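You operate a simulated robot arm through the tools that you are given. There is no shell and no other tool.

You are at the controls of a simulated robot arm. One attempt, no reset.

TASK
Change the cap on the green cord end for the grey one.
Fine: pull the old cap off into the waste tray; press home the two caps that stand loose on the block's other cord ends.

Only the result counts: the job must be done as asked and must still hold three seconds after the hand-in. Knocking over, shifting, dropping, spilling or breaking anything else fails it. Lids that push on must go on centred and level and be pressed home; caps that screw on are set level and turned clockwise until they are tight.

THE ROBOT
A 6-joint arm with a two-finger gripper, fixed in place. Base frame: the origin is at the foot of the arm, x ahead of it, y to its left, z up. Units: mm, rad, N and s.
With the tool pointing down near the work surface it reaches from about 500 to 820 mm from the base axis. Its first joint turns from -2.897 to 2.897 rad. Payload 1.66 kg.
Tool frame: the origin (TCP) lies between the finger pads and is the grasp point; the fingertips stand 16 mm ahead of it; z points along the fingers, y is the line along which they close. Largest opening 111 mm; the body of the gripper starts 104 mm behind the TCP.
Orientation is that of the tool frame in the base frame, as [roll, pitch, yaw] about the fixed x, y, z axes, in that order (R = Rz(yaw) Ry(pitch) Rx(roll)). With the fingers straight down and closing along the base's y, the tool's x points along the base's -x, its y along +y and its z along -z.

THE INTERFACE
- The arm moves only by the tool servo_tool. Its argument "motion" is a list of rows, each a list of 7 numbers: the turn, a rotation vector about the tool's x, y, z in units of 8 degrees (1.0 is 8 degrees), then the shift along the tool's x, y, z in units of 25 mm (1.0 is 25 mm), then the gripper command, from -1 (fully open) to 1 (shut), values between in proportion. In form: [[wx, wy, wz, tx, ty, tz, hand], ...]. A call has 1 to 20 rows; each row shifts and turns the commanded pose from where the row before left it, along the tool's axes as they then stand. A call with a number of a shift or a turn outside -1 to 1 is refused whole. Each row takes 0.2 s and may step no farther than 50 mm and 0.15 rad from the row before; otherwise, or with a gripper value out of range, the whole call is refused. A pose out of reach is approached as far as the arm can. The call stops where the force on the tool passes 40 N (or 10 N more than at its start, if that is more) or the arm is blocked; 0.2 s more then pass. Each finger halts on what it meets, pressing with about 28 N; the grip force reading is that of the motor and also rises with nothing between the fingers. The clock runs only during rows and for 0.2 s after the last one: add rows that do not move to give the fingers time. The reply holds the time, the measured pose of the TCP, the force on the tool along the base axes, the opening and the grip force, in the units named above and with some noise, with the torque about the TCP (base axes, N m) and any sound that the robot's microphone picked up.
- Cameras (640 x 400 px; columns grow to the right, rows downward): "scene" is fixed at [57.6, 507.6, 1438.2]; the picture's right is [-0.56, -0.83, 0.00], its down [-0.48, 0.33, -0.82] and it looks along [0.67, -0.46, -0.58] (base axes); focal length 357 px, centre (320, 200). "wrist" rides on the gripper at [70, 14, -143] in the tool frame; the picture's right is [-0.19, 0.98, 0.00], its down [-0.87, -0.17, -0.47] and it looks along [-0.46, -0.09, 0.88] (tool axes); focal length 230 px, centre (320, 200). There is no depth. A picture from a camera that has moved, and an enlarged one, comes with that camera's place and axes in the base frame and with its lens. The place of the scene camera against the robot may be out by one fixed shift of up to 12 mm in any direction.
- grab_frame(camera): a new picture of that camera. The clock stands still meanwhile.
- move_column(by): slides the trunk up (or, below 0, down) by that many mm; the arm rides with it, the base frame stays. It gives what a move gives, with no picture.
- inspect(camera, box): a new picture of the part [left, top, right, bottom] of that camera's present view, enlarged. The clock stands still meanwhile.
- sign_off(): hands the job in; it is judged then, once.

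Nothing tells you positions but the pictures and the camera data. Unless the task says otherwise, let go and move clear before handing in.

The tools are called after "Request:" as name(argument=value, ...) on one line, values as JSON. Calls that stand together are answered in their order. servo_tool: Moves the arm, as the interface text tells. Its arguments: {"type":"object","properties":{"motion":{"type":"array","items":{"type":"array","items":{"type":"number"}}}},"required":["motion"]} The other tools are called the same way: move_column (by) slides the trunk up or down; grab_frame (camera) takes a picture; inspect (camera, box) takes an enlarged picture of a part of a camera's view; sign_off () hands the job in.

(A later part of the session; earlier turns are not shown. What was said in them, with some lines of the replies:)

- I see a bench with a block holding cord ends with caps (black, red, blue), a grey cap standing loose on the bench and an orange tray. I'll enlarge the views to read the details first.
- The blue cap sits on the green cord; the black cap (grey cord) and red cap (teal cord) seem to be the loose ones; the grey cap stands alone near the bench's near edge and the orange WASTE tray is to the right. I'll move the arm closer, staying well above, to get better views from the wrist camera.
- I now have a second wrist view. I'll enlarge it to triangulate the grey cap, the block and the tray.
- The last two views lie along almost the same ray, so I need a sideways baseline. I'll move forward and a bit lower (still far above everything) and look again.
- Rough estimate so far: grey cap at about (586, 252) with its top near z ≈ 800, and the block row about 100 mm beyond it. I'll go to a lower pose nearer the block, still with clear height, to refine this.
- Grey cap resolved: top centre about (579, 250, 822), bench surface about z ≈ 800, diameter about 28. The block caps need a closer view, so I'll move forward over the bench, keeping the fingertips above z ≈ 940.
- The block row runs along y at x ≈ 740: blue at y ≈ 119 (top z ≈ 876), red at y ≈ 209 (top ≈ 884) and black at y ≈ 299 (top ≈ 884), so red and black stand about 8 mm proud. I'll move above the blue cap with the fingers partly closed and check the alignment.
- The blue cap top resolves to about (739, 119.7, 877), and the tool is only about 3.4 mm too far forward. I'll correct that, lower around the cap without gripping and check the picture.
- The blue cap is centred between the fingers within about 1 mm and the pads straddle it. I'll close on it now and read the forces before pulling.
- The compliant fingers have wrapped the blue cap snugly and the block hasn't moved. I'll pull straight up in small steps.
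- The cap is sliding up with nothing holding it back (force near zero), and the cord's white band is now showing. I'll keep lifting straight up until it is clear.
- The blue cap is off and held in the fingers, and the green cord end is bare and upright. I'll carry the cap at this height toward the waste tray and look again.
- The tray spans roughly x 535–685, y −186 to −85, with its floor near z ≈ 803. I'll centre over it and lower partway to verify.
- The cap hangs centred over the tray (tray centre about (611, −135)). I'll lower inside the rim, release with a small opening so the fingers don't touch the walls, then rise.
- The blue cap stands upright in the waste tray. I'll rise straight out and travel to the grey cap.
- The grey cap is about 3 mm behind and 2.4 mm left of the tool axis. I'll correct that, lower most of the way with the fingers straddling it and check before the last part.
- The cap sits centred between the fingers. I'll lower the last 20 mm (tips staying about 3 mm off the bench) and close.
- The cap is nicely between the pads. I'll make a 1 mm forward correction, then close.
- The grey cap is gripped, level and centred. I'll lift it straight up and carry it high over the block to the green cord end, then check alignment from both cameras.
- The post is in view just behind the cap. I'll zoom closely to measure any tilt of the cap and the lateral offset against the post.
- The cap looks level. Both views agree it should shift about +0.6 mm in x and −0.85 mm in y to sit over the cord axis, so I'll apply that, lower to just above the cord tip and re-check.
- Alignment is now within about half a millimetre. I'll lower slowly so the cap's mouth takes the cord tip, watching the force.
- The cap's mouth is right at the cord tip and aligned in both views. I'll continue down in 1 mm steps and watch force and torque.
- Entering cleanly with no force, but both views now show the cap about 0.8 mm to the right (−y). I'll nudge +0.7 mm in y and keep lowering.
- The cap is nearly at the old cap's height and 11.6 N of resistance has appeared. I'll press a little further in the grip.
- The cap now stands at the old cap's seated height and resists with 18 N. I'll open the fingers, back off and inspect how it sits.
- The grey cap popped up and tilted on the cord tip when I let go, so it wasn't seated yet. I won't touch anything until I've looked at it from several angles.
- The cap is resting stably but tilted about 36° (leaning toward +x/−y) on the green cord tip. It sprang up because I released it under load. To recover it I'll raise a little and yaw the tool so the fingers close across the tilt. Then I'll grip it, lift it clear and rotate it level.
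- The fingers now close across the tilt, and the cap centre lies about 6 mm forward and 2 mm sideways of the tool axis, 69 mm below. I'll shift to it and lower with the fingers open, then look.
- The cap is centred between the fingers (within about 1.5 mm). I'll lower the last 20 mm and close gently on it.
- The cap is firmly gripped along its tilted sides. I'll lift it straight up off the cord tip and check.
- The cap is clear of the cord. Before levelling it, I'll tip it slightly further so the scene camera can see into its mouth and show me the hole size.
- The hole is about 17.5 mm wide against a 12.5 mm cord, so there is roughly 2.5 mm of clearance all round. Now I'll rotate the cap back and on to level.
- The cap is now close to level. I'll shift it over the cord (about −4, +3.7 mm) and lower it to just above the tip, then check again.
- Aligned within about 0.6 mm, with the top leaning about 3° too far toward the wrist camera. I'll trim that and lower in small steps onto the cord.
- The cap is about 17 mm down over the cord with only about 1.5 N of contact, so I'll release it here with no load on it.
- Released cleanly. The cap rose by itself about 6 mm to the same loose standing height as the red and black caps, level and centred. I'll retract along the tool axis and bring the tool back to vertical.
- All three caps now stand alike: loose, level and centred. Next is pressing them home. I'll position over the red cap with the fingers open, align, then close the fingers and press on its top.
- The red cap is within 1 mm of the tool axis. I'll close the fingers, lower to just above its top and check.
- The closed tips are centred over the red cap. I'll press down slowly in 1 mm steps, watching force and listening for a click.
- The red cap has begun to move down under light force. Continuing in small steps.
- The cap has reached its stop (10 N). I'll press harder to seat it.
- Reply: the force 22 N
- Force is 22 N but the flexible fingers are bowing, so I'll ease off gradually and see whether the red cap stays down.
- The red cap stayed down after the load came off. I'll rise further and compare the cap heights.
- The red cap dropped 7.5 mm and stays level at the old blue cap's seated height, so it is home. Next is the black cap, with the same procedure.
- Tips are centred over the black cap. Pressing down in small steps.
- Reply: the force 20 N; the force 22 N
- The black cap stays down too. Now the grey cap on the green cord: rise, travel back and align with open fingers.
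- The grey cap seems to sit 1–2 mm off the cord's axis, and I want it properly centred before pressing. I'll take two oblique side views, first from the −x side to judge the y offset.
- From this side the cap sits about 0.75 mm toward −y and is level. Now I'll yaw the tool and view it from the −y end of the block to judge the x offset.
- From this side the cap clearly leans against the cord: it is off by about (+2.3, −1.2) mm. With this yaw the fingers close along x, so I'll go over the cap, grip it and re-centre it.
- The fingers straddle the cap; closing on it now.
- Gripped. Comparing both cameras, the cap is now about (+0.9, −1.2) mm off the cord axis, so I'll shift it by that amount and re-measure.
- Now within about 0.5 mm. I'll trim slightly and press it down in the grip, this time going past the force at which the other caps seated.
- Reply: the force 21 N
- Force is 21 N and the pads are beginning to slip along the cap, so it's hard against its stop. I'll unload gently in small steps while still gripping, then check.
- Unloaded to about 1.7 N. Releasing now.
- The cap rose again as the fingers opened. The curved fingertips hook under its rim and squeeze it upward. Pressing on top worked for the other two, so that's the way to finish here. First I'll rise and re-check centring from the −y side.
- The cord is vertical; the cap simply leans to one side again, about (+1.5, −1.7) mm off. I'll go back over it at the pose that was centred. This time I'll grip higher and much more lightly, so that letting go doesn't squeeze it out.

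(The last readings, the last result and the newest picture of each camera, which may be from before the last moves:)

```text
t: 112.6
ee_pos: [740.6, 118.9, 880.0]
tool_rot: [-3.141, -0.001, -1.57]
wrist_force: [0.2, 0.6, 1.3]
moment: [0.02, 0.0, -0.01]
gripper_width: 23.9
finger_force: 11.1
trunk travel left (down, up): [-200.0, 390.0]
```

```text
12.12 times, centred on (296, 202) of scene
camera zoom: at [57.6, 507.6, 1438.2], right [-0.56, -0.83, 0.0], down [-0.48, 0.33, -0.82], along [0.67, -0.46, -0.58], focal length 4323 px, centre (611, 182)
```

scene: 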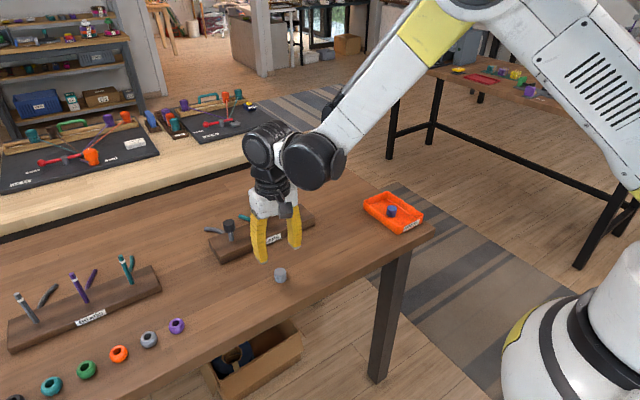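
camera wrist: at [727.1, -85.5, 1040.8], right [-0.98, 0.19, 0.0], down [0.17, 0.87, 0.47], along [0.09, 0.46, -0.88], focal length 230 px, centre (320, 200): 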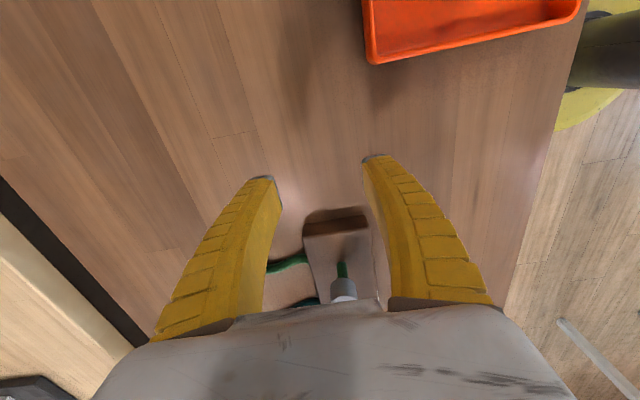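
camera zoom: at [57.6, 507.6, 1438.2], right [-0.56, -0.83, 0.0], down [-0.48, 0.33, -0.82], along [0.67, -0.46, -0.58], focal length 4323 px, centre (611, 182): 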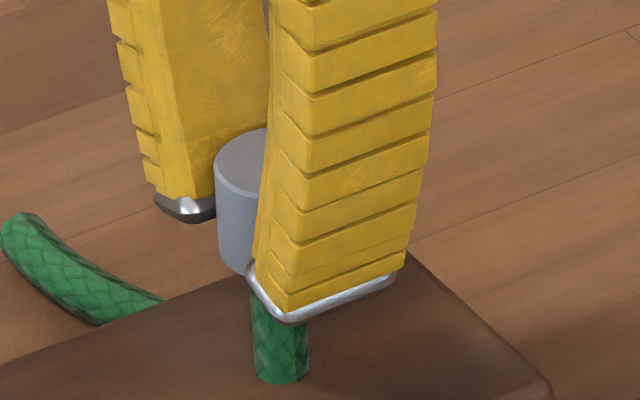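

The light grip (11 N) is holding it. The offset now reads about (+0.4, −1.7) mm, so I'll shift it to centre and re-measure.

Request:
servo_tool(motion=[[0, 0, 0, -0.034, 0.008, 0, 0.6], [0, 0, 0, -0.034, 0.008, 0, 0.6], [0, 0, 0, 0, 0, 0, 0.6]])

Request:
inspect(camera="wrist", box=[280, 140, 360, 200])

Request:
inspect(camera="scene", box=[280, 185, 312, 218])

```text
t: 113.4
ee_pos: [739.3, 120.7, 879.7]
tool_rot: [-3.142, 0.0, -1.571]
wrist_force: [0.2, -0.6, 0.0]
moment: [-0.01, 0.01, -0.02]
gripper_width: 24.6
finger_force: 2.3
trunk travel left (down, up): [-200.0, 390.0]
```

```text
6.67 times, centred on (320, 170) of wrist
camera zoom: at [725.7, 51.6, 1022.9], right [-0.98, 0.19, 0.0], down [0.17, 0.87, 0.47], along [0.09, 0.46, -0.88], focal length 1534 px, centre (320, 400)
```

zoom: 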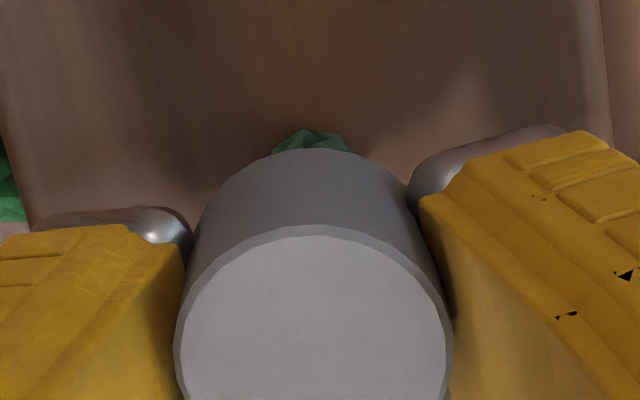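

```text
12.12 times, centred on (296, 202) of scene
camera zoom: at [57.6, 507.6, 1438.2], right [-0.56, -0.83, 0.0], down [-0.48, 0.33, -0.82], along [0.67, -0.46, -0.58], focal length 4323 px, centre (611, 182)
```

zoom: 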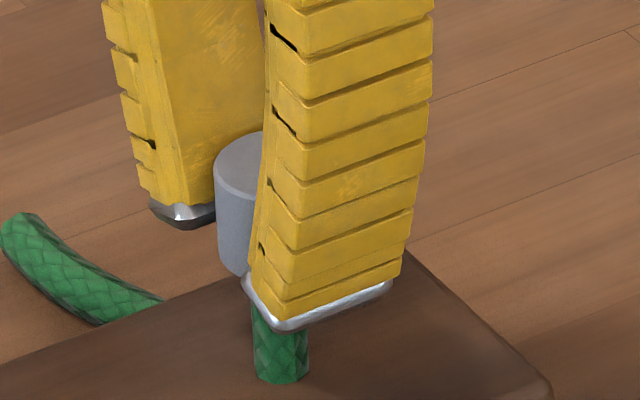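

The grip was too loose and the pads slid over the cap, which stayed put. I'll firm the grip a little and repeat the shift.

Request:
servo_tool(motion=[[0, 0, 0, 0, 0, 0, 0.68], [0, 0, 0, 0, 0, 0, 0.72], [0, 0, 0, -0.034, 0, 0, 0.72], [0, 0, 0, -0.034, 0, 0, 0.72], [0, 0, 0, 0, 0, 0, 0.72]])

Request:
inspect(camera="wrist", box=[280, 140, 360, 200])

Request:
inspect(camera="scene", box=[280, 185, 312, 218])

```text
t: 114.6
ee_pos: [739.6, 123.4, 880.3]
tool_rot: [3.141, 0.0, -1.572]
wrist_force: [0.2, -0.7, 0.6]
moment: [0.0, -0.01, 0.02]
gripper_width: 18.9
finger_force: 28.4
trunk travel left (down, up): [-200.0, 390.0]
```

```text
6.67 times, centred on (320, 170) of wrist
camera zoom: at [725.3, 53.2, 1023.1], right [-0.98, 0.19, 0.0], down [0.17, 0.87, 0.47], along [0.09, 0.46, -0.88], focal length 1534 px, centre (320, 400)
```

zoom: 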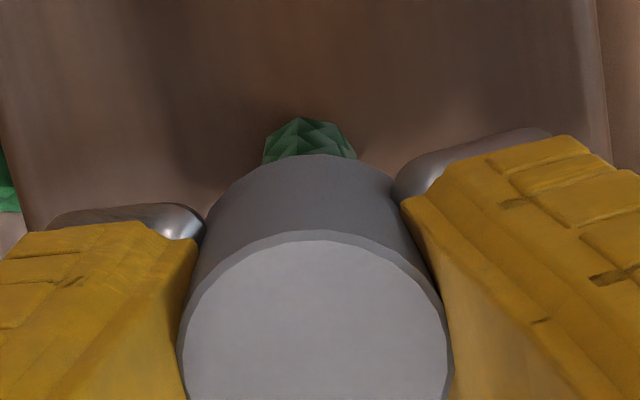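

```text
12.12 times, centred on (296, 202) of scene
camera zoom: at [57.6, 507.6, 1438.2], right [-0.56, -0.83, 0.0], down [-0.48, 0.33, -0.82], along [0.67, -0.46, -0.58], focal length 4323 px, centre (611, 182)
```

zoom: 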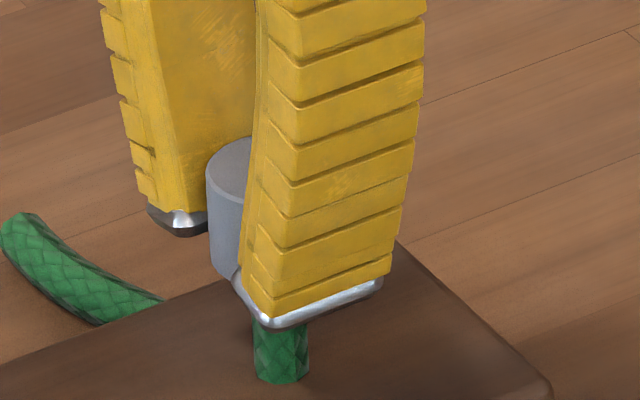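

Request:
servo_tool(motion=[[0, 0, 0, 0.028, -0.01, 0, 0.72], [0, 0, 0, 0.026, -0.01, 0, 0.72], [0, 0, 0, 0, 0, 0, 0.72]])

Request:
inspect(camera="wrist", box=[280, 140, 360, 200])

Request:
inspect(camera="scene", box=[280, 185, 312, 218])

```text
t: 115.4
ee_pos: [738.9, 122.6, 879.5]
tool_rot: [3.14, 0.0, -1.571]
wrist_force: [-1.1, 2.7, 3.2]
moment: [-0.01, -0.03, 0.0]
gripper_width: 19.1
finger_force: 28.4
trunk travel left (down, up): [-200.0, 390.0]
```

```text
6.67 times, centred on (320, 170) of wrist
camera zoom: at [725.4, 52.3, 1022.9], right [-0.98, 0.19, 0.0], down [0.17, 0.87, 0.47], along [0.09, 0.46, -0.88], focal length 1534 px, centre (320, 400)
```

zoom: 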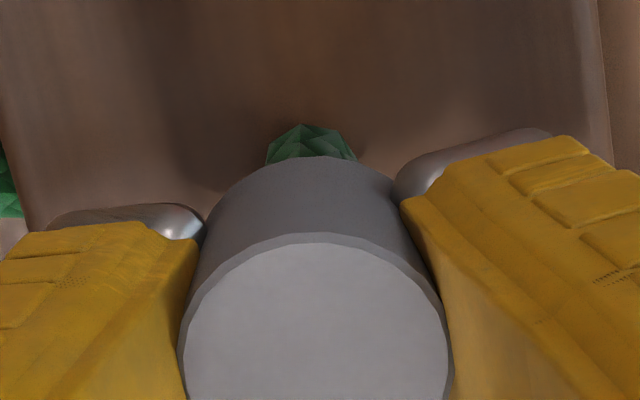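

```text
12.12 times, centred on (296, 202) of scene
camera zoom: at [57.6, 507.6, 1438.2], right [-0.56, -0.83, 0.0], down [-0.48, 0.33, -0.82], along [0.67, -0.46, -0.58], focal length 4323 px, centre (611, 182)
```

zoom: 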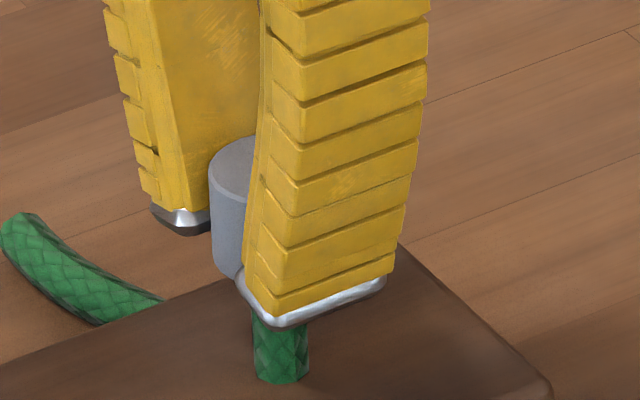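

Now centred within about 0.5 mm. I'll trim x slightly and press down.

Request:
servo_tool(motion=[[0, 0, 0, 0.01, -0.016, 0.02, 0.72], [0, 0, 0, 0, 0, 0.05, 0.72], [0, 0, 0, 0, 0, 0.05, 0.72], [0, 0, 0, 0, 0, 0.05, 0.72], [0, 0, 0, 0, 0, 0.05, 0.72]])

Request:
inspect(camera="wrist", box=[280, 140, 360, 200])

Request:
inspect(camera="scene", box=[280, 185, 312, 218])

```text
t: 116.6
ee_pos: [739.8, 121.8, 875.4]
tool_rot: [-3.141, -0.001, -1.571]
wrist_force: [-0.3, 0.0, 1.0]
moment: [-0.01, -0.04, 0.01]
gripper_width: 18.8
finger_force: 28.0
trunk travel left (down, up): [-200.0, 390.0]
```

```text
6.67 times, centred on (320, 170) of wrist
camera zoom: at [726.1, 51.4, 1018.4], right [-0.98, 0.19, 0.0], down [0.17, 0.87, 0.47], along [0.09, 0.46, -0.88], focal length 1534 px, centre (320, 400)
```

zoom: 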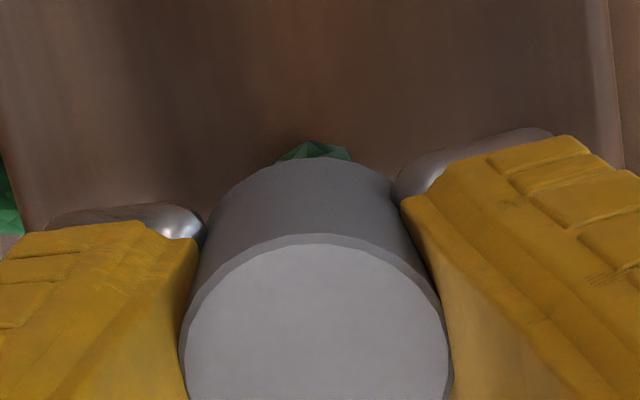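

```text
12.12 times, centred on (296, 202) of scene
camera zoom: at [57.6, 507.6, 1438.2], right [-0.56, -0.83, 0.0], down [-0.48, 0.33, -0.82], along [0.67, -0.46, -0.58], focal length 4323 px, centre (611, 182)
```

zoom: 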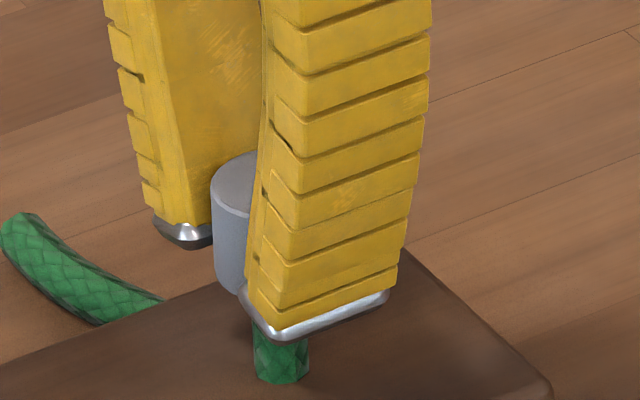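

Centred within 0.2 mm and sliding down with about 1 N. Continuing to the stop.

Request:
servo_tool(motion=[[0, 0, 0, 0, 0, 0.04, 0.72], [0, 0, 0, 0, 0, 0.04, 0.72], [0, 0, 0, 0, 0, 0.04, 0.72], [0, 0, 0, 0, 0, 0, 0.72]])

Request:
inspect(camera="scene", box=[280, 185, 312, 218])

Request:
inspect(camera="wrist", box=[280, 140, 360, 200])

```text
t: 117.6
ee_pos: [738.8, 121.5, 871.9]
tool_rot: [3.14, 0.001, -1.57]
wrist_force: [2.2, 0.0, 7.5]
moment: [-0.04, -0.02, 0.0]
gripper_width: 18.5
finger_force: 28.6
trunk travel left (down, up): [-200.0, 390.0]
```

```text
12.12 times, centred on (296, 202) of scene
camera zoom: at [57.6, 507.6, 1438.2], right [-0.56, -0.83, 0.0], down [-0.48, 0.33, -0.82], along [0.67, -0.46, -0.58], focal length 4323 px, centre (611, 182)
```

zoom: 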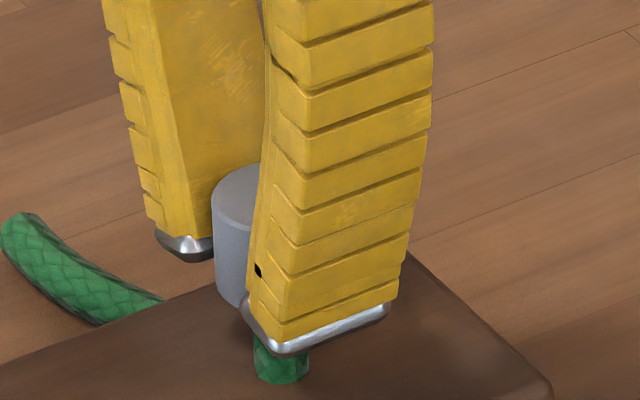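

```text
6.67 times, centred on (320, 170) of wrist
camera zoom: at [725.8, 51.4, 1014.9], right [-0.98, 0.19, 0.0], down [0.17, 0.87, 0.47], along [0.09, 0.46, -0.88], focal length 1534 px, centre (320, 400)
```

zoom: 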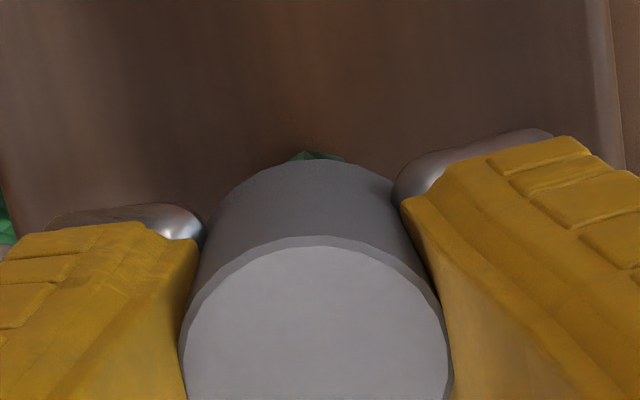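

The cap is at its stop and well centred in the grip. Letting go at depth makes it spring up and drift, so I'll lift it in the grip to its loose standing height, where it rests stably, and release there while centred. Then I'll press it home from the top like the other two.

Request:
servo_tool(motion=[[0, 0, 0, 0, 0, -0.06, 0.72], [0, 0, 0, 0, 0, -0.06, 0.72], [0, 0, 0, 0, 0, -0.06, 0.72], [0, 0, 0, 0, 0, -0.06, 0.72], [0, 0, 0, 0, 0, -0.06, 0.72], [0, 0, 0, 0, 0, 0, 0.72]])

Request:
inspect(camera="scene", box=[280, 185, 312, 218])

Request:
inspect(camera="wrist", box=[280, 140, 360, 200])

```text
t: 119.0
ee_pos: [739.9, 121.1, 879.3]
tool_rot: [3.141, 0.0, -1.572]
wrist_force: [0.2, -0.2, 0.8]
moment: [-0.01, 0.03, 0.01]
gripper_width: 18.5
finger_force: 28.4
trunk travel left (down, up): [-200.0, 390.0]
```

```text
12.12 times, centred on (296, 202) of scene
camera zoom: at [57.6, 507.6, 1438.2], right [-0.56, -0.83, 0.0], down [-0.48, 0.33, -0.82], along [0.67, -0.46, -0.58], focal length 4323 px, centre (611, 182)
```

zoom: 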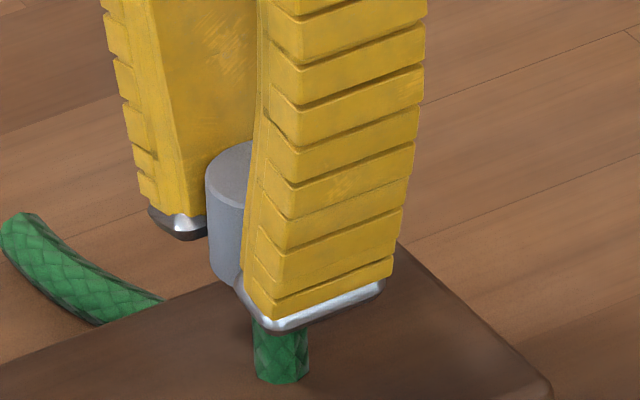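

```text
6.67 times, centred on (320, 170) of wrist
camera zoom: at [726.3, 52.3, 1021.4], right [-0.98, 0.19, 0.0], down [0.17, 0.87, 0.47], along [0.09, 0.46, -0.88], focal length 1534 px, centre (320, 400)
```

zoom: 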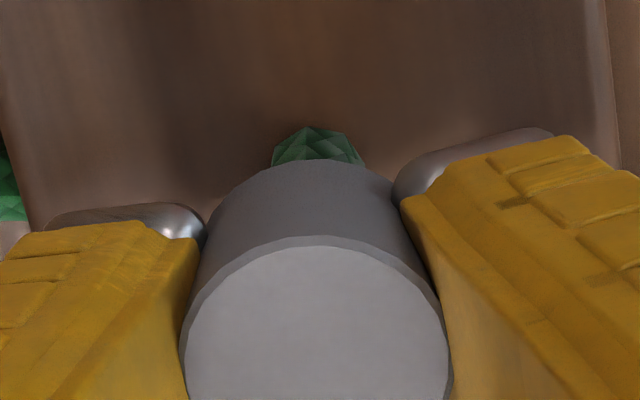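

Request:
servo_tool(motion=[[0, 0, 0, 0.04, 0.006, 0, 0.72], [0, 0, 0, 0, 0, 0, 0.72], [0, 0, 0, 0, 0, 0, 0.72]])

Request:
inspect(camera="scene", box=[280, 185, 312, 218])

Request:
inspect(camera="wrist", box=[280, 140, 360, 200])

```text
t: 119.8
ee_pos: [740.6, 120.4, 877.8]
tool_rot: [3.141, 0.0, -1.571]
wrist_force: [-0.5, 0.8, 1.0]
moment: [0.01, 0.03, -0.01]
gripper_width: 18.3
finger_force: 27.9
trunk travel left (down, up): [-200.0, 390.0]
```

```text
12.12 times, centred on (296, 202) of scene
camera zoom: at [57.6, 507.6, 1438.2], right [-0.56, -0.83, 0.0], down [-0.48, 0.33, -0.82], along [0.67, -0.46, -0.58], focal length 4323 px, centre (611, 182)
```

zoom: 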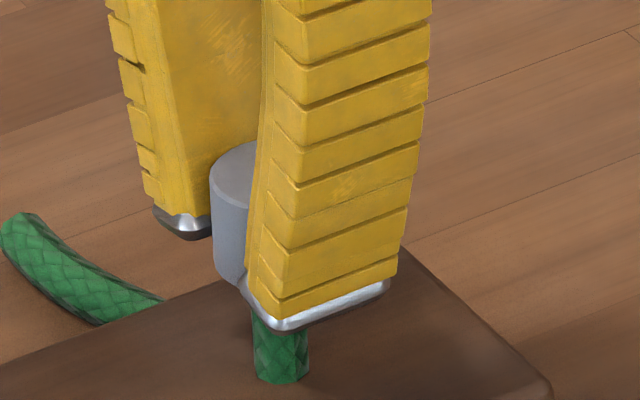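

```text
6.67 times, centred on (320, 170) of wrist
camera zoom: at [726.1, 51.3, 1021.2], right [-0.98, 0.19, 0.0], down [0.17, 0.87, 0.47], along [0.09, 0.46, -0.88], focal length 1534 px, centre (320, 400)
```

zoom: 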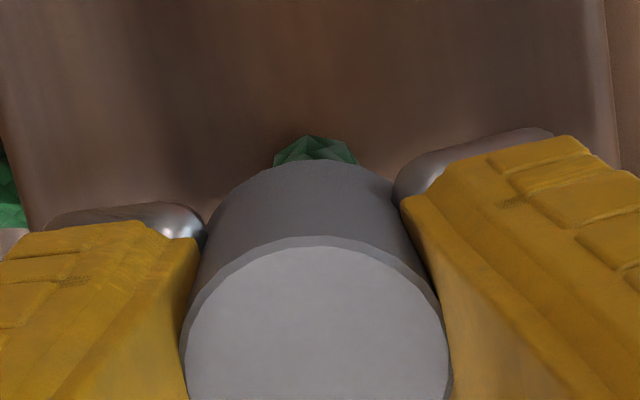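

Centred within 0.2 mm at the loose height. Opening gently.

Request:
servo_tool(motion=[[0, 0, 0, 0, 0, 0, 0.6], [0, 0, 0, 0, 0, 0, 0.5], [0, 0, 0, 0, 0, 0, 0.4], [0, 0, 0, 0, 0, 0, 0.2], [0, 0, 0, 0, 0, 0, -0.1], [0, 0, 0, 0, 0, 0, -0.1]])

Request:
inspect(camera="scene", box=[280, 185, 312, 218])

Request:
inspect(camera="wrist", box=[240, 130, 400, 230])

```text
t: 121.2
ee_pos: [740.1, 120.0, 877.8]
tool_rot: [-3.141, -0.002, -1.571]
wrist_force: [-0.3, -0.3, -0.3]
moment: [0.01, -0.04, -0.01]
gripper_width: 63.0
finger_force: 1.1
trunk travel left (down, up): [-200.0, 390.0]
```

```text
12.12 times, centred on (296, 202) of scene
camera zoom: at [57.6, 507.6, 1438.2], right [-0.56, -0.83, 0.0], down [-0.48, 0.33, -0.82], along [0.67, -0.46, -0.58], focal length 4323 px, centre (611, 182)
```

zoom: 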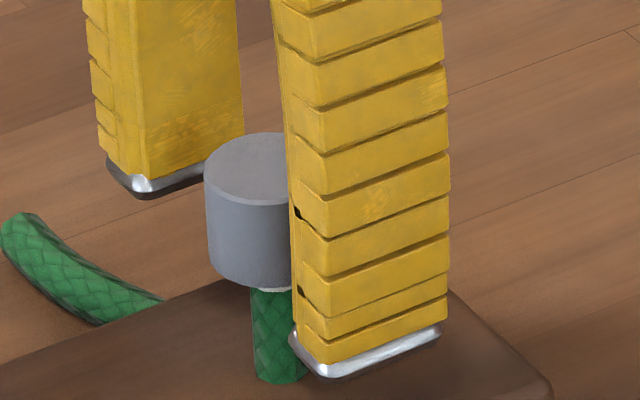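

```text
4.00 times, centred on (320, 180) of wrist
camera zoom: at [726.1, 51.3, 1021.1], right [-0.98, 0.19, 0.0], down [0.17, 0.87, 0.47], along [0.09, 0.46, -0.88], focal length 920 px, centre (320, 280)
```

zoom: 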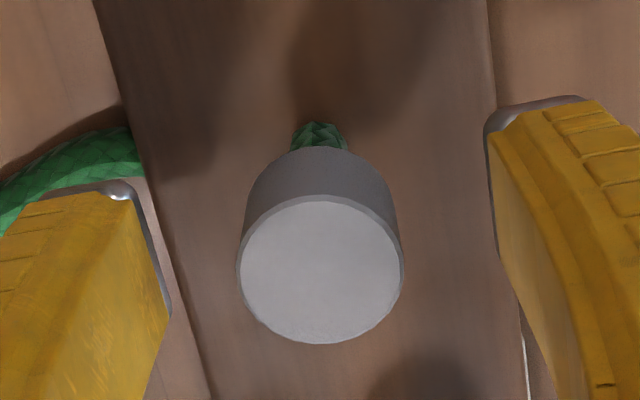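

The cap now stands centred within about 1 mm at the same loose height the red one had. I'll rise straight up, close the fingers and press it home from above.

Request:
servo_tool(motion=[[0, 0, 0, 0, 0, -0.5, -0.1], [0, 0, 0, 0, 0, -0.8, -0.1], [0, 0, 0, 0, 0, -0.8, -0.1], [0, 0, 0, 0, 0, 0, 1], [0, 0, 0, 0, 0, 0, 1], [0, 0, 0, 0, 0, 0, 1], [0, 0, 0, 0, 0, 0.5, 1], [0, 0, 0, 0, 0, 0.4, 1], [0, 0, 0, 0, 0, 0, 1]])

Request:
inspect(camera="scene", box=[270, 170, 320, 218])

Request:
inspect(camera="wrist", box=[260, 120, 380, 220])

```text
t: 123.2
ee_pos: [739.0, 121.7, 908.6]
tool_rot: [3.14, -0.001, -1.57]
wrist_force: [1.3, 0.4, 0.6]
moment: [-0.02, 0.0, 0.02]
gripper_width: 0.0
finger_force: 27.9
trunk travel left (down, up): [-200.0, 390.0]
```

```text
8.33 times, centred on (295, 194) of scene
camera zoom: at [57.6, 507.6, 1438.2], right [-0.56, -0.83, 0.0], down [-0.48, 0.33, -0.82], along [0.67, -0.46, -0.58], focal length 2972 px, centre (528, 250)
```

zoom: 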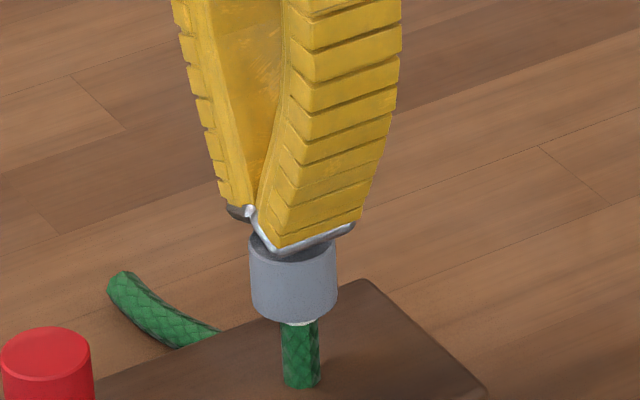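

```text
4.00 times, centred on (320, 170) of wrist
camera zoom: at [725.1, 51.2, 1051.4], right [-0.98, 0.19, 0.0], down [0.17, 0.87, 0.47], along [0.09, 0.46, -0.88], focal length 920 px, centre (320, 320)
```

zoom: 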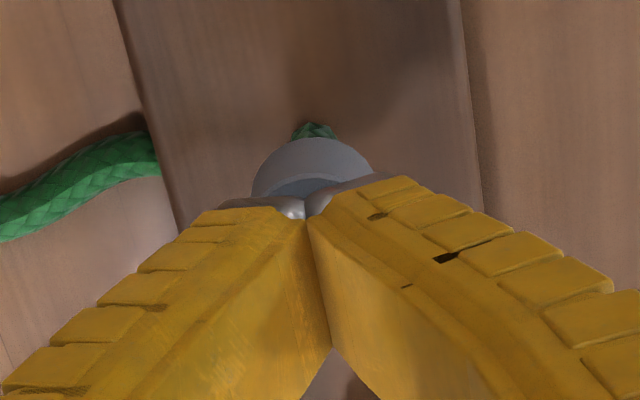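

Request:
servo_tool(motion=[[0, 0, 0, 0, 0, 0.06, 1], [0, 0, 0, 0, 0, 0.06, 1], [0, 0, 0, 0, 0, 0.06, 1], [0, 0, 0, 0, 0, 0.06, 1], [0, 0, 0, 0, 0, 0.06, 1], [0, 0, 0, 0, 0, 0.06, 1]])

Request:
inspect(camera="scene", box=[270, 170, 320, 218])

Request:
inspect(camera="wrist", box=[260, 120, 380, 220])

```text
t: 124.6
ee_pos: [739.4, 121.1, 899.7]
tool_rot: [-3.141, 0.0, -1.571]
wrist_force: [-0.5, -0.4, -0.8]
moment: [-0.01, 0.02, -0.02]
gripper_width: 0.0
finger_force: 27.7
trunk travel left (down, up): [-200.0, 390.0]
```

```text
8.33 times, centred on (295, 194) of scene
camera zoom: at [57.6, 507.6, 1438.2], right [-0.56, -0.83, 0.0], down [-0.48, 0.33, -0.82], along [0.67, -0.46, -0.58], focal length 2972 px, centre (528, 250)
```

zoom: 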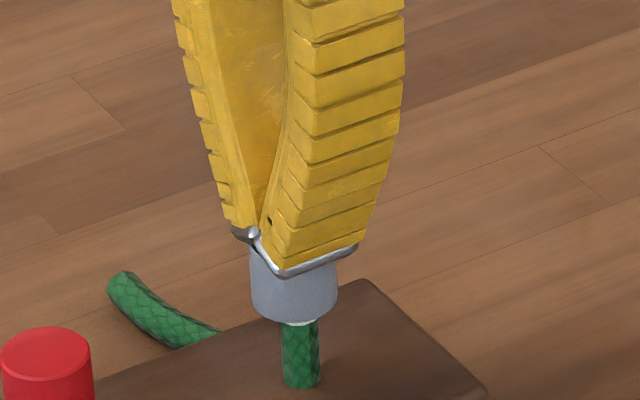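

```text
4.00 times, centred on (320, 170) of wrist
camera zoom: at [725.2, 50.4, 1042.7], right [-0.98, 0.19, 0.0], down [0.17, 0.87, 0.47], along [0.09, 0.46, -0.88], focal length 920 px, centre (320, 320)
```

zoom: 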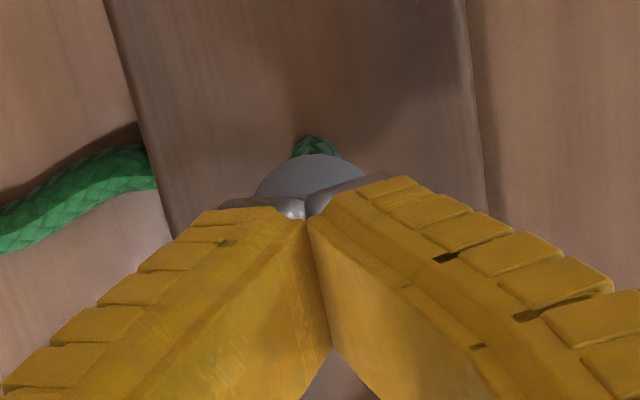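

Request:
servo_tool(motion=[[0, 0, 0, 0, 0, 0.05, 1], [0, 0, 0, 0, 0, 0.05, 1], [0, 0, 0, 0, 0, 0.05, 1], [0, 0, 0, 0, 0, 0.05, 1]])

Request:
inspect(camera="scene", box=[270, 170, 320, 218])

```text
t: 125.6
ee_pos: [739.0, 121.4, 895.4]
tool_rot: [3.141, 0.0, -1.569]
wrist_force: [1.0, 0.0, 1.5]
moment: [0.02, 0.01, 0.0]
gripper_width: 5.8
finger_force: 27.9
trunk travel left (down, up): [-200.0, 390.0]
```

```text
8.33 times, centred on (295, 194) of scene
camera zoom: at [57.6, 507.6, 1438.2], right [-0.56, -0.83, 0.0], down [-0.48, 0.33, -0.82], along [0.67, -0.46, -0.58], focal length 2972 px, centre (528, 250)
```

zoom: 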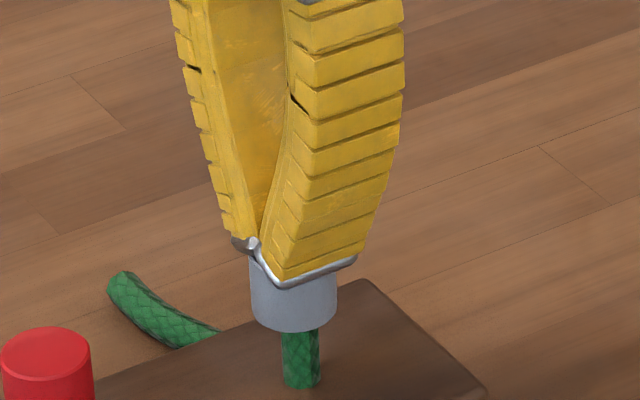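

It is going down like the red one did. Continuing.

Request:
servo_tool(motion=[[0, 0, 0, 0, 0, 0.05, 1], [0, 0, 0, 0, 0, 0.05, 1], [0, 0, 0, 0, 0, 0.05, 1], [0, 0, 0, 0, 0, 0.05, 1]])

Request:
inspect(camera="scene", box=[270, 170, 320, 218])

```text
t: 126.6
ee_pos: [739.6, 120.9, 891.9]
tool_rot: [-3.14, 0.002, -1.569]
wrist_force: [0.0, -1.3, 6.1]
moment: [0.0, 0.01, -0.02]
gripper_width: 5.7
finger_force: 28.0
trunk travel left (down, up): [-200.0, 390.0]
```

```text
8.33 times, centred on (295, 194) of scene
camera zoom: at [57.6, 507.6, 1438.2], right [-0.56, -0.83, 0.0], down [-0.48, 0.33, -0.82], along [0.67, -0.46, -0.58], focal length 2972 px, centre (528, 250)
```

zoom: 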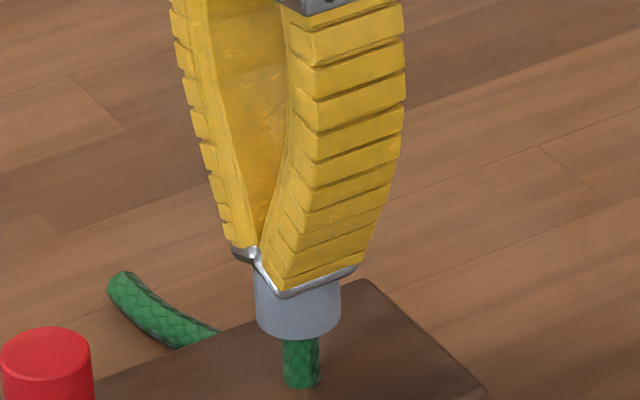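

Request:
servo_tool(motion=[[0, 0, 0, 0, 0, 0.05, 1], [0, 0, 0, 0, 0, 0.05, 1], [0, 0, 0, 0, 0, 0.05, 1], [0, 0, 0, 0, 0, 0.05, 1], [0, 0, 0, 0, 0, 0, 1]])

Request:
inspect(camera="scene", box=[270, 170, 320, 218])

```text
t: 127.8
ee_pos: [739.3, 120.3, 886.6]
tool_rot: [-3.139, 0.0, -1.571]
wrist_force: [0.5, -2.4, 19.9]
moment: [-0.01, 0.0, 0.02]
gripper_width: 6.0
finger_force: 28.4
trunk travel left (down, up): [-200.0, 390.0]
```

```text
8.33 times, centred on (295, 194) of scene
camera zoom: at [57.6, 507.6, 1438.2], right [-0.56, -0.83, 0.0], down [-0.48, 0.33, -0.82], along [0.67, -0.46, -0.58], focal length 2972 px, centre (528, 250)
```

zoom: 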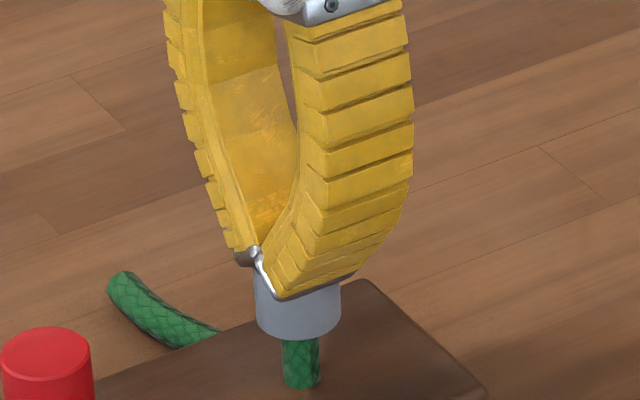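

Request:
servo_tool(motion=[[0, 0, 0, 0, 0, 0.05, 1], [0, 0, 0, 0, 0, 0.05, 1], [0, 0, 0, 0, 0, 0.05, 1], [0, 0, 0, 0, 0, 0, 1]])

Request:
servo_tool(motion=[[0, 0, 0, 0, 0, -0.08, 1], [0, 0, 0, 0, 0, -0.08, 1], [0, 0, 0, 0, 0, -0.08, 1], [0, 0, 0, 0, 0, -0.08, 1], [0, 0, 0, 0, 0, -0.08, 1], [0, 0, 0, 0, 0, -0.1, 1], [0, 0, 0, 0, 0, -0.12, 1], [0, 0, 0, 0, 0, -0.2, 1]])

Request:
inspect(camera="scene", box=[270, 170, 320, 218])

```text
t: 128.8
ee_pos: [738.4, 120.7, 884.3]
tool_rot: [-3.141, 0.0, -1.57]
wrist_force: [-2.1, -0.3, 21.1]
moment: [-0.01, -0.03, 0.02]
gripper_width: 6.1
finger_force: 27.3
trunk travel left (down, up): [-200.0, 390.0]
```

```text
t: 130.6
ee_pos: [739.0, 120.4, 902.8]
tool_rot: [-3.141, 0.001, -1.571]
wrist_force: [-0.8, -0.6, -0.8]
moment: [0.02, -0.02, 0.01]
gripper_width: 0.2
finger_force: 27.9
trunk travel left (down, up): [-200.0, 390.0]
```

```text
8.33 times, centred on (295, 194) of scene
camera zoom: at [57.6, 507.6, 1438.2], right [-0.56, -0.83, 0.0], down [-0.48, 0.33, -0.82], along [0.67, -0.46, -0.58], focal length 2972 px, centre (528, 250)
```

zoom: 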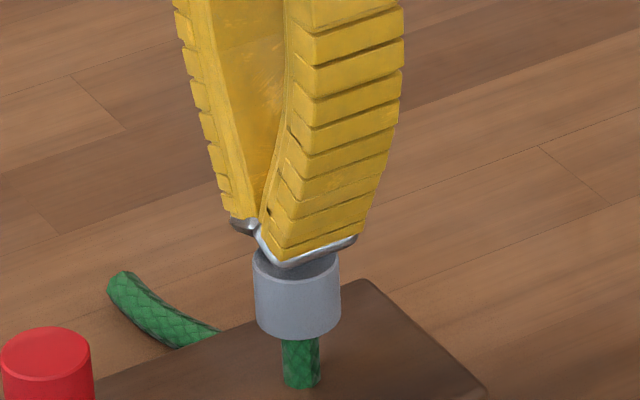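

The grey cap stayed down after unloading. I'll rise clear and inspect all three caps from several views.

Request:
servo_tool(motion=[[0, 0, 0, 0, 0, -0.5, 1], [0, 0, 0, 0, 0, -0.8, 1], [0, 0, 0, 0, 0, -0.8, 0.5], [0, 0, 0, 0.9, 0, 0, -0.1], [0, 0, 0, 0.9, 0, 0, -0.1], [0, 0, 0, 0.9, 0, 0, -0.1], [0, 0, 0, 0.9, 0, 0, -0.1], [0, 0, 0, 0.9, 0, 0, -0.1], [0, 0, 0, 0.9, 0, 0, -0.1], [0, 0, 0, 0, 0, 0, -0.1], [0, 0, 0, 0, 0, 0, -0.1]])

Request:
inspect(camera="scene", box=[280, 185, 312, 218])

Request:
inspect(camera="scene", box=[200, 180, 330, 260])

Request:
inspect(camera="wrist", box=[290, 230, 370, 300])

```text
t: 133.0
ee_pos: [739.4, -14.3, 954.9]
tool_rot: [-3.141, -0.001, -1.571]
wrist_force: [-0.6, 0.2, 0.3]
moment: [0.0, 0.02, 0.01]
gripper_width: 63.0
finger_force: 1.3
trunk travel left (down, up): [-200.0, 390.0]
```

```text
12.12 times, centred on (296, 202) of scene
camera zoom: at [57.6, 507.6, 1438.2], right [-0.56, -0.83, 0.0], down [-0.48, 0.33, -0.82], along [0.67, -0.46, -0.58], focal length 4323 px, centre (611, 182)
```

zoom: 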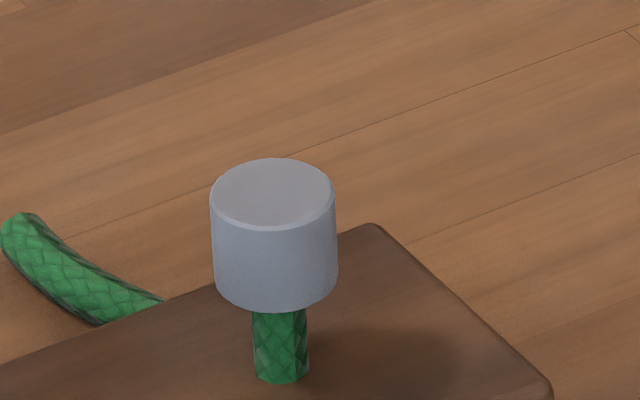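

```text
4.92 times, centred on (265, 220) of scene
camera zoom: at [57.6, 507.6, 1438.2], right [-0.56, -0.83, 0.0], down [-0.48, 0.33, -0.82], along [0.67, -0.46, -0.58], focal length 1756 px, centre (591, 102)
```

zoom: 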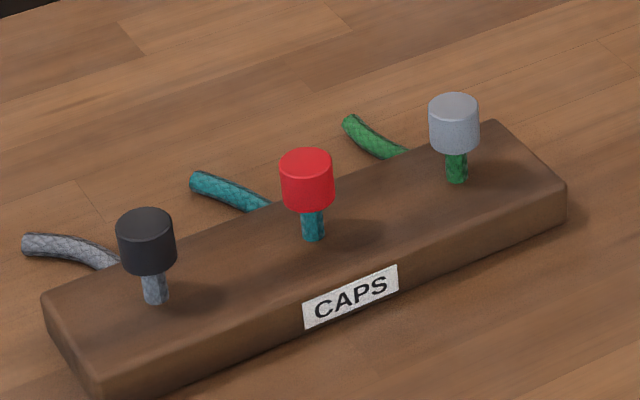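

```text
5.71 times, centred on (330, 265) of wrist
camera zoom: at [726.8, -84.3, 1097.6], right [-0.98, 0.19, 0.0], down [0.17, 0.87, 0.47], along [0.09, 0.46, -0.88], focal length 1315 px, centre (263, -171)
```

zoom: 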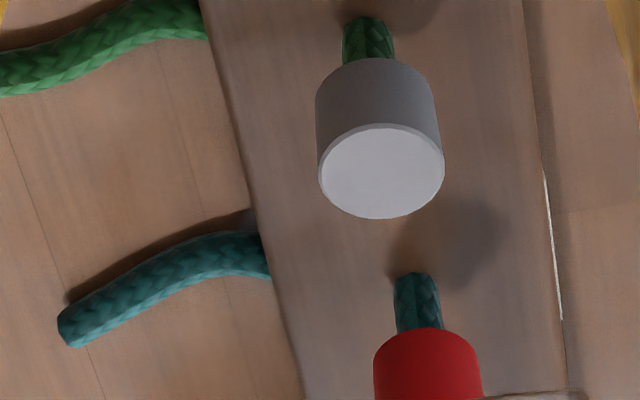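

All three caps now stand at the same seated height (grey matches where the old blue cap sat) and look centred and level. I'll move the arm clear and do a final check of the block, tray and surroundings.

Request:
servo_tool(motion=[[0, 0, 0, 0, 0, -0.9, -0.1], [0, 0, 0, 0, 0.5, -0.9, -0.1], [0, 0, 0, 0, 0.9, -0.9, -0.1], [0, 0, 0, 0, 0.9, -0.9, -0.1], [0, 0, 0, 0, 0.9, -0.9, -0.1], [0, 0, 0, 0, 0.9, -0.5, -0.1], [0, 0, 0, 0, 0, 0, -0.1]])

Request:
inspect(camera="scene", box=[190, 170, 350, 290])

Request:
grab_frame(camera="scene")

Request:
inspect(camera="scene", box=[340, 170, 460, 250])

Request:
grab_frame(camera="wrist")

```text
t: 134.6
ee_pos: [638.4, -14.0, 1080.2]
tool_rot: [3.141, 0.0, -1.572]
wrist_force: [0.6, -0.4, -0.4]
moment: [-0.03, -0.02, 0.03]
gripper_width: 62.9
finger_force: 1.6
trunk travel left (down, up): [-200.0, 390.0]
```

```text
3.33 times, centred on (270, 230) of scene
camera zoom: at [57.6, 507.6, 1438.2], right [-0.56, -0.83, 0.0], down [-0.48, 0.33, -0.82], along [0.67, -0.46, -0.58], focal length 1189 px, centre (487, 100)
```

zoom: 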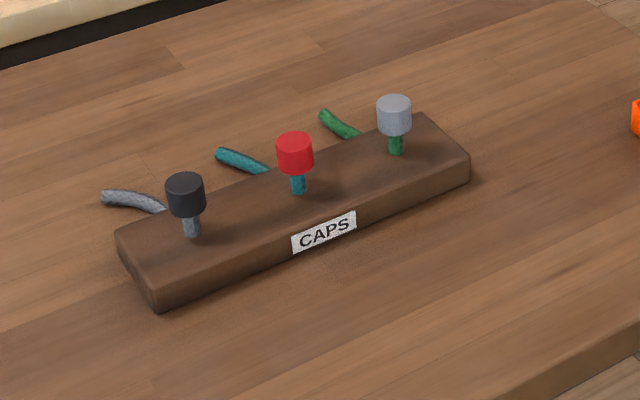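

```text
taken
```

scene: 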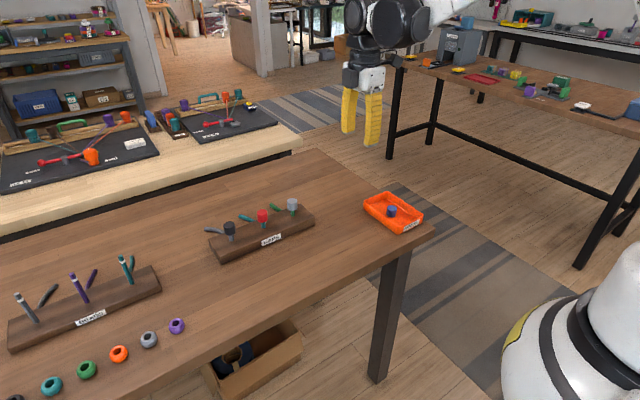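

```text
5.00 times, centred on (400, 210) of scene
camera zoom: at [57.6, 507.6, 1438.2], right [-0.56, -0.83, 0.0], down [-0.48, 0.33, -0.82], along [0.67, -0.46, -0.58], focal length 1783 px, centre (-80, 150)
```

zoom: 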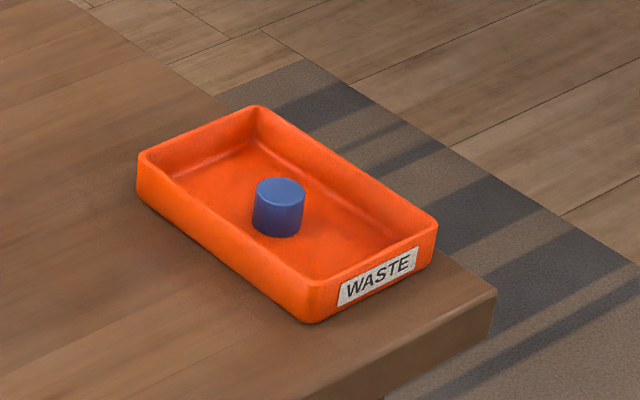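

```text
taken
camera wrist: at [624.3, -84.2, 1224.2], right [-0.98, 0.19, 0.0], down [0.17, 0.87, 0.47], along [0.09, 0.46, -0.88], focal length 230 px, centre (320, 200)
```

wrist: 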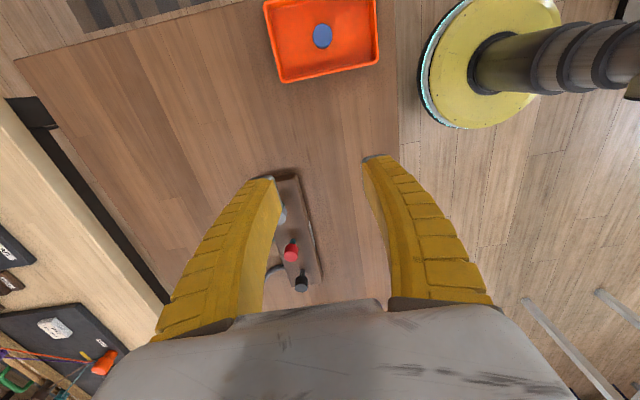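

The work is finished:
- **Blue cap:** it sits in the waste tray.
- **Grey cap:** it is on the green cord, level, centred and at the old cap's seated height.
- **Red and black caps:** both are pressed home at that same height.
- **Surroundings:** the block, tray and beads haven't moved.

The arm is clear, so I'm handing in.

Request:
sign_off()

```text
The job is handed in.
```

I changed the cap on the green cord end. The blue cap is off and standing in the waste tray, and the grey cap is on in its place. I pressed the red and black caps home as well, then moved the arm clear and handed in.

- **Seating:** all three caps stayed down when I took the load off. In the camera views they look level and centred, and they sit at about the same height as the blue cap did. I heard no click from any of them, so I'm judging this by height and by their staying put.
- **Press force:** each cap was pressed from the top with about 21–22 N.
- **Grey cap took several tries:** it popped up and tilted on the cord tip the first time I let go, and sprang back up on later releases. I re-gripped and levelled it, then pressed it from above. It never fell off or touched anything else.
- **Surroundings:** the block, tray and beads look unmoved in the final pictures.
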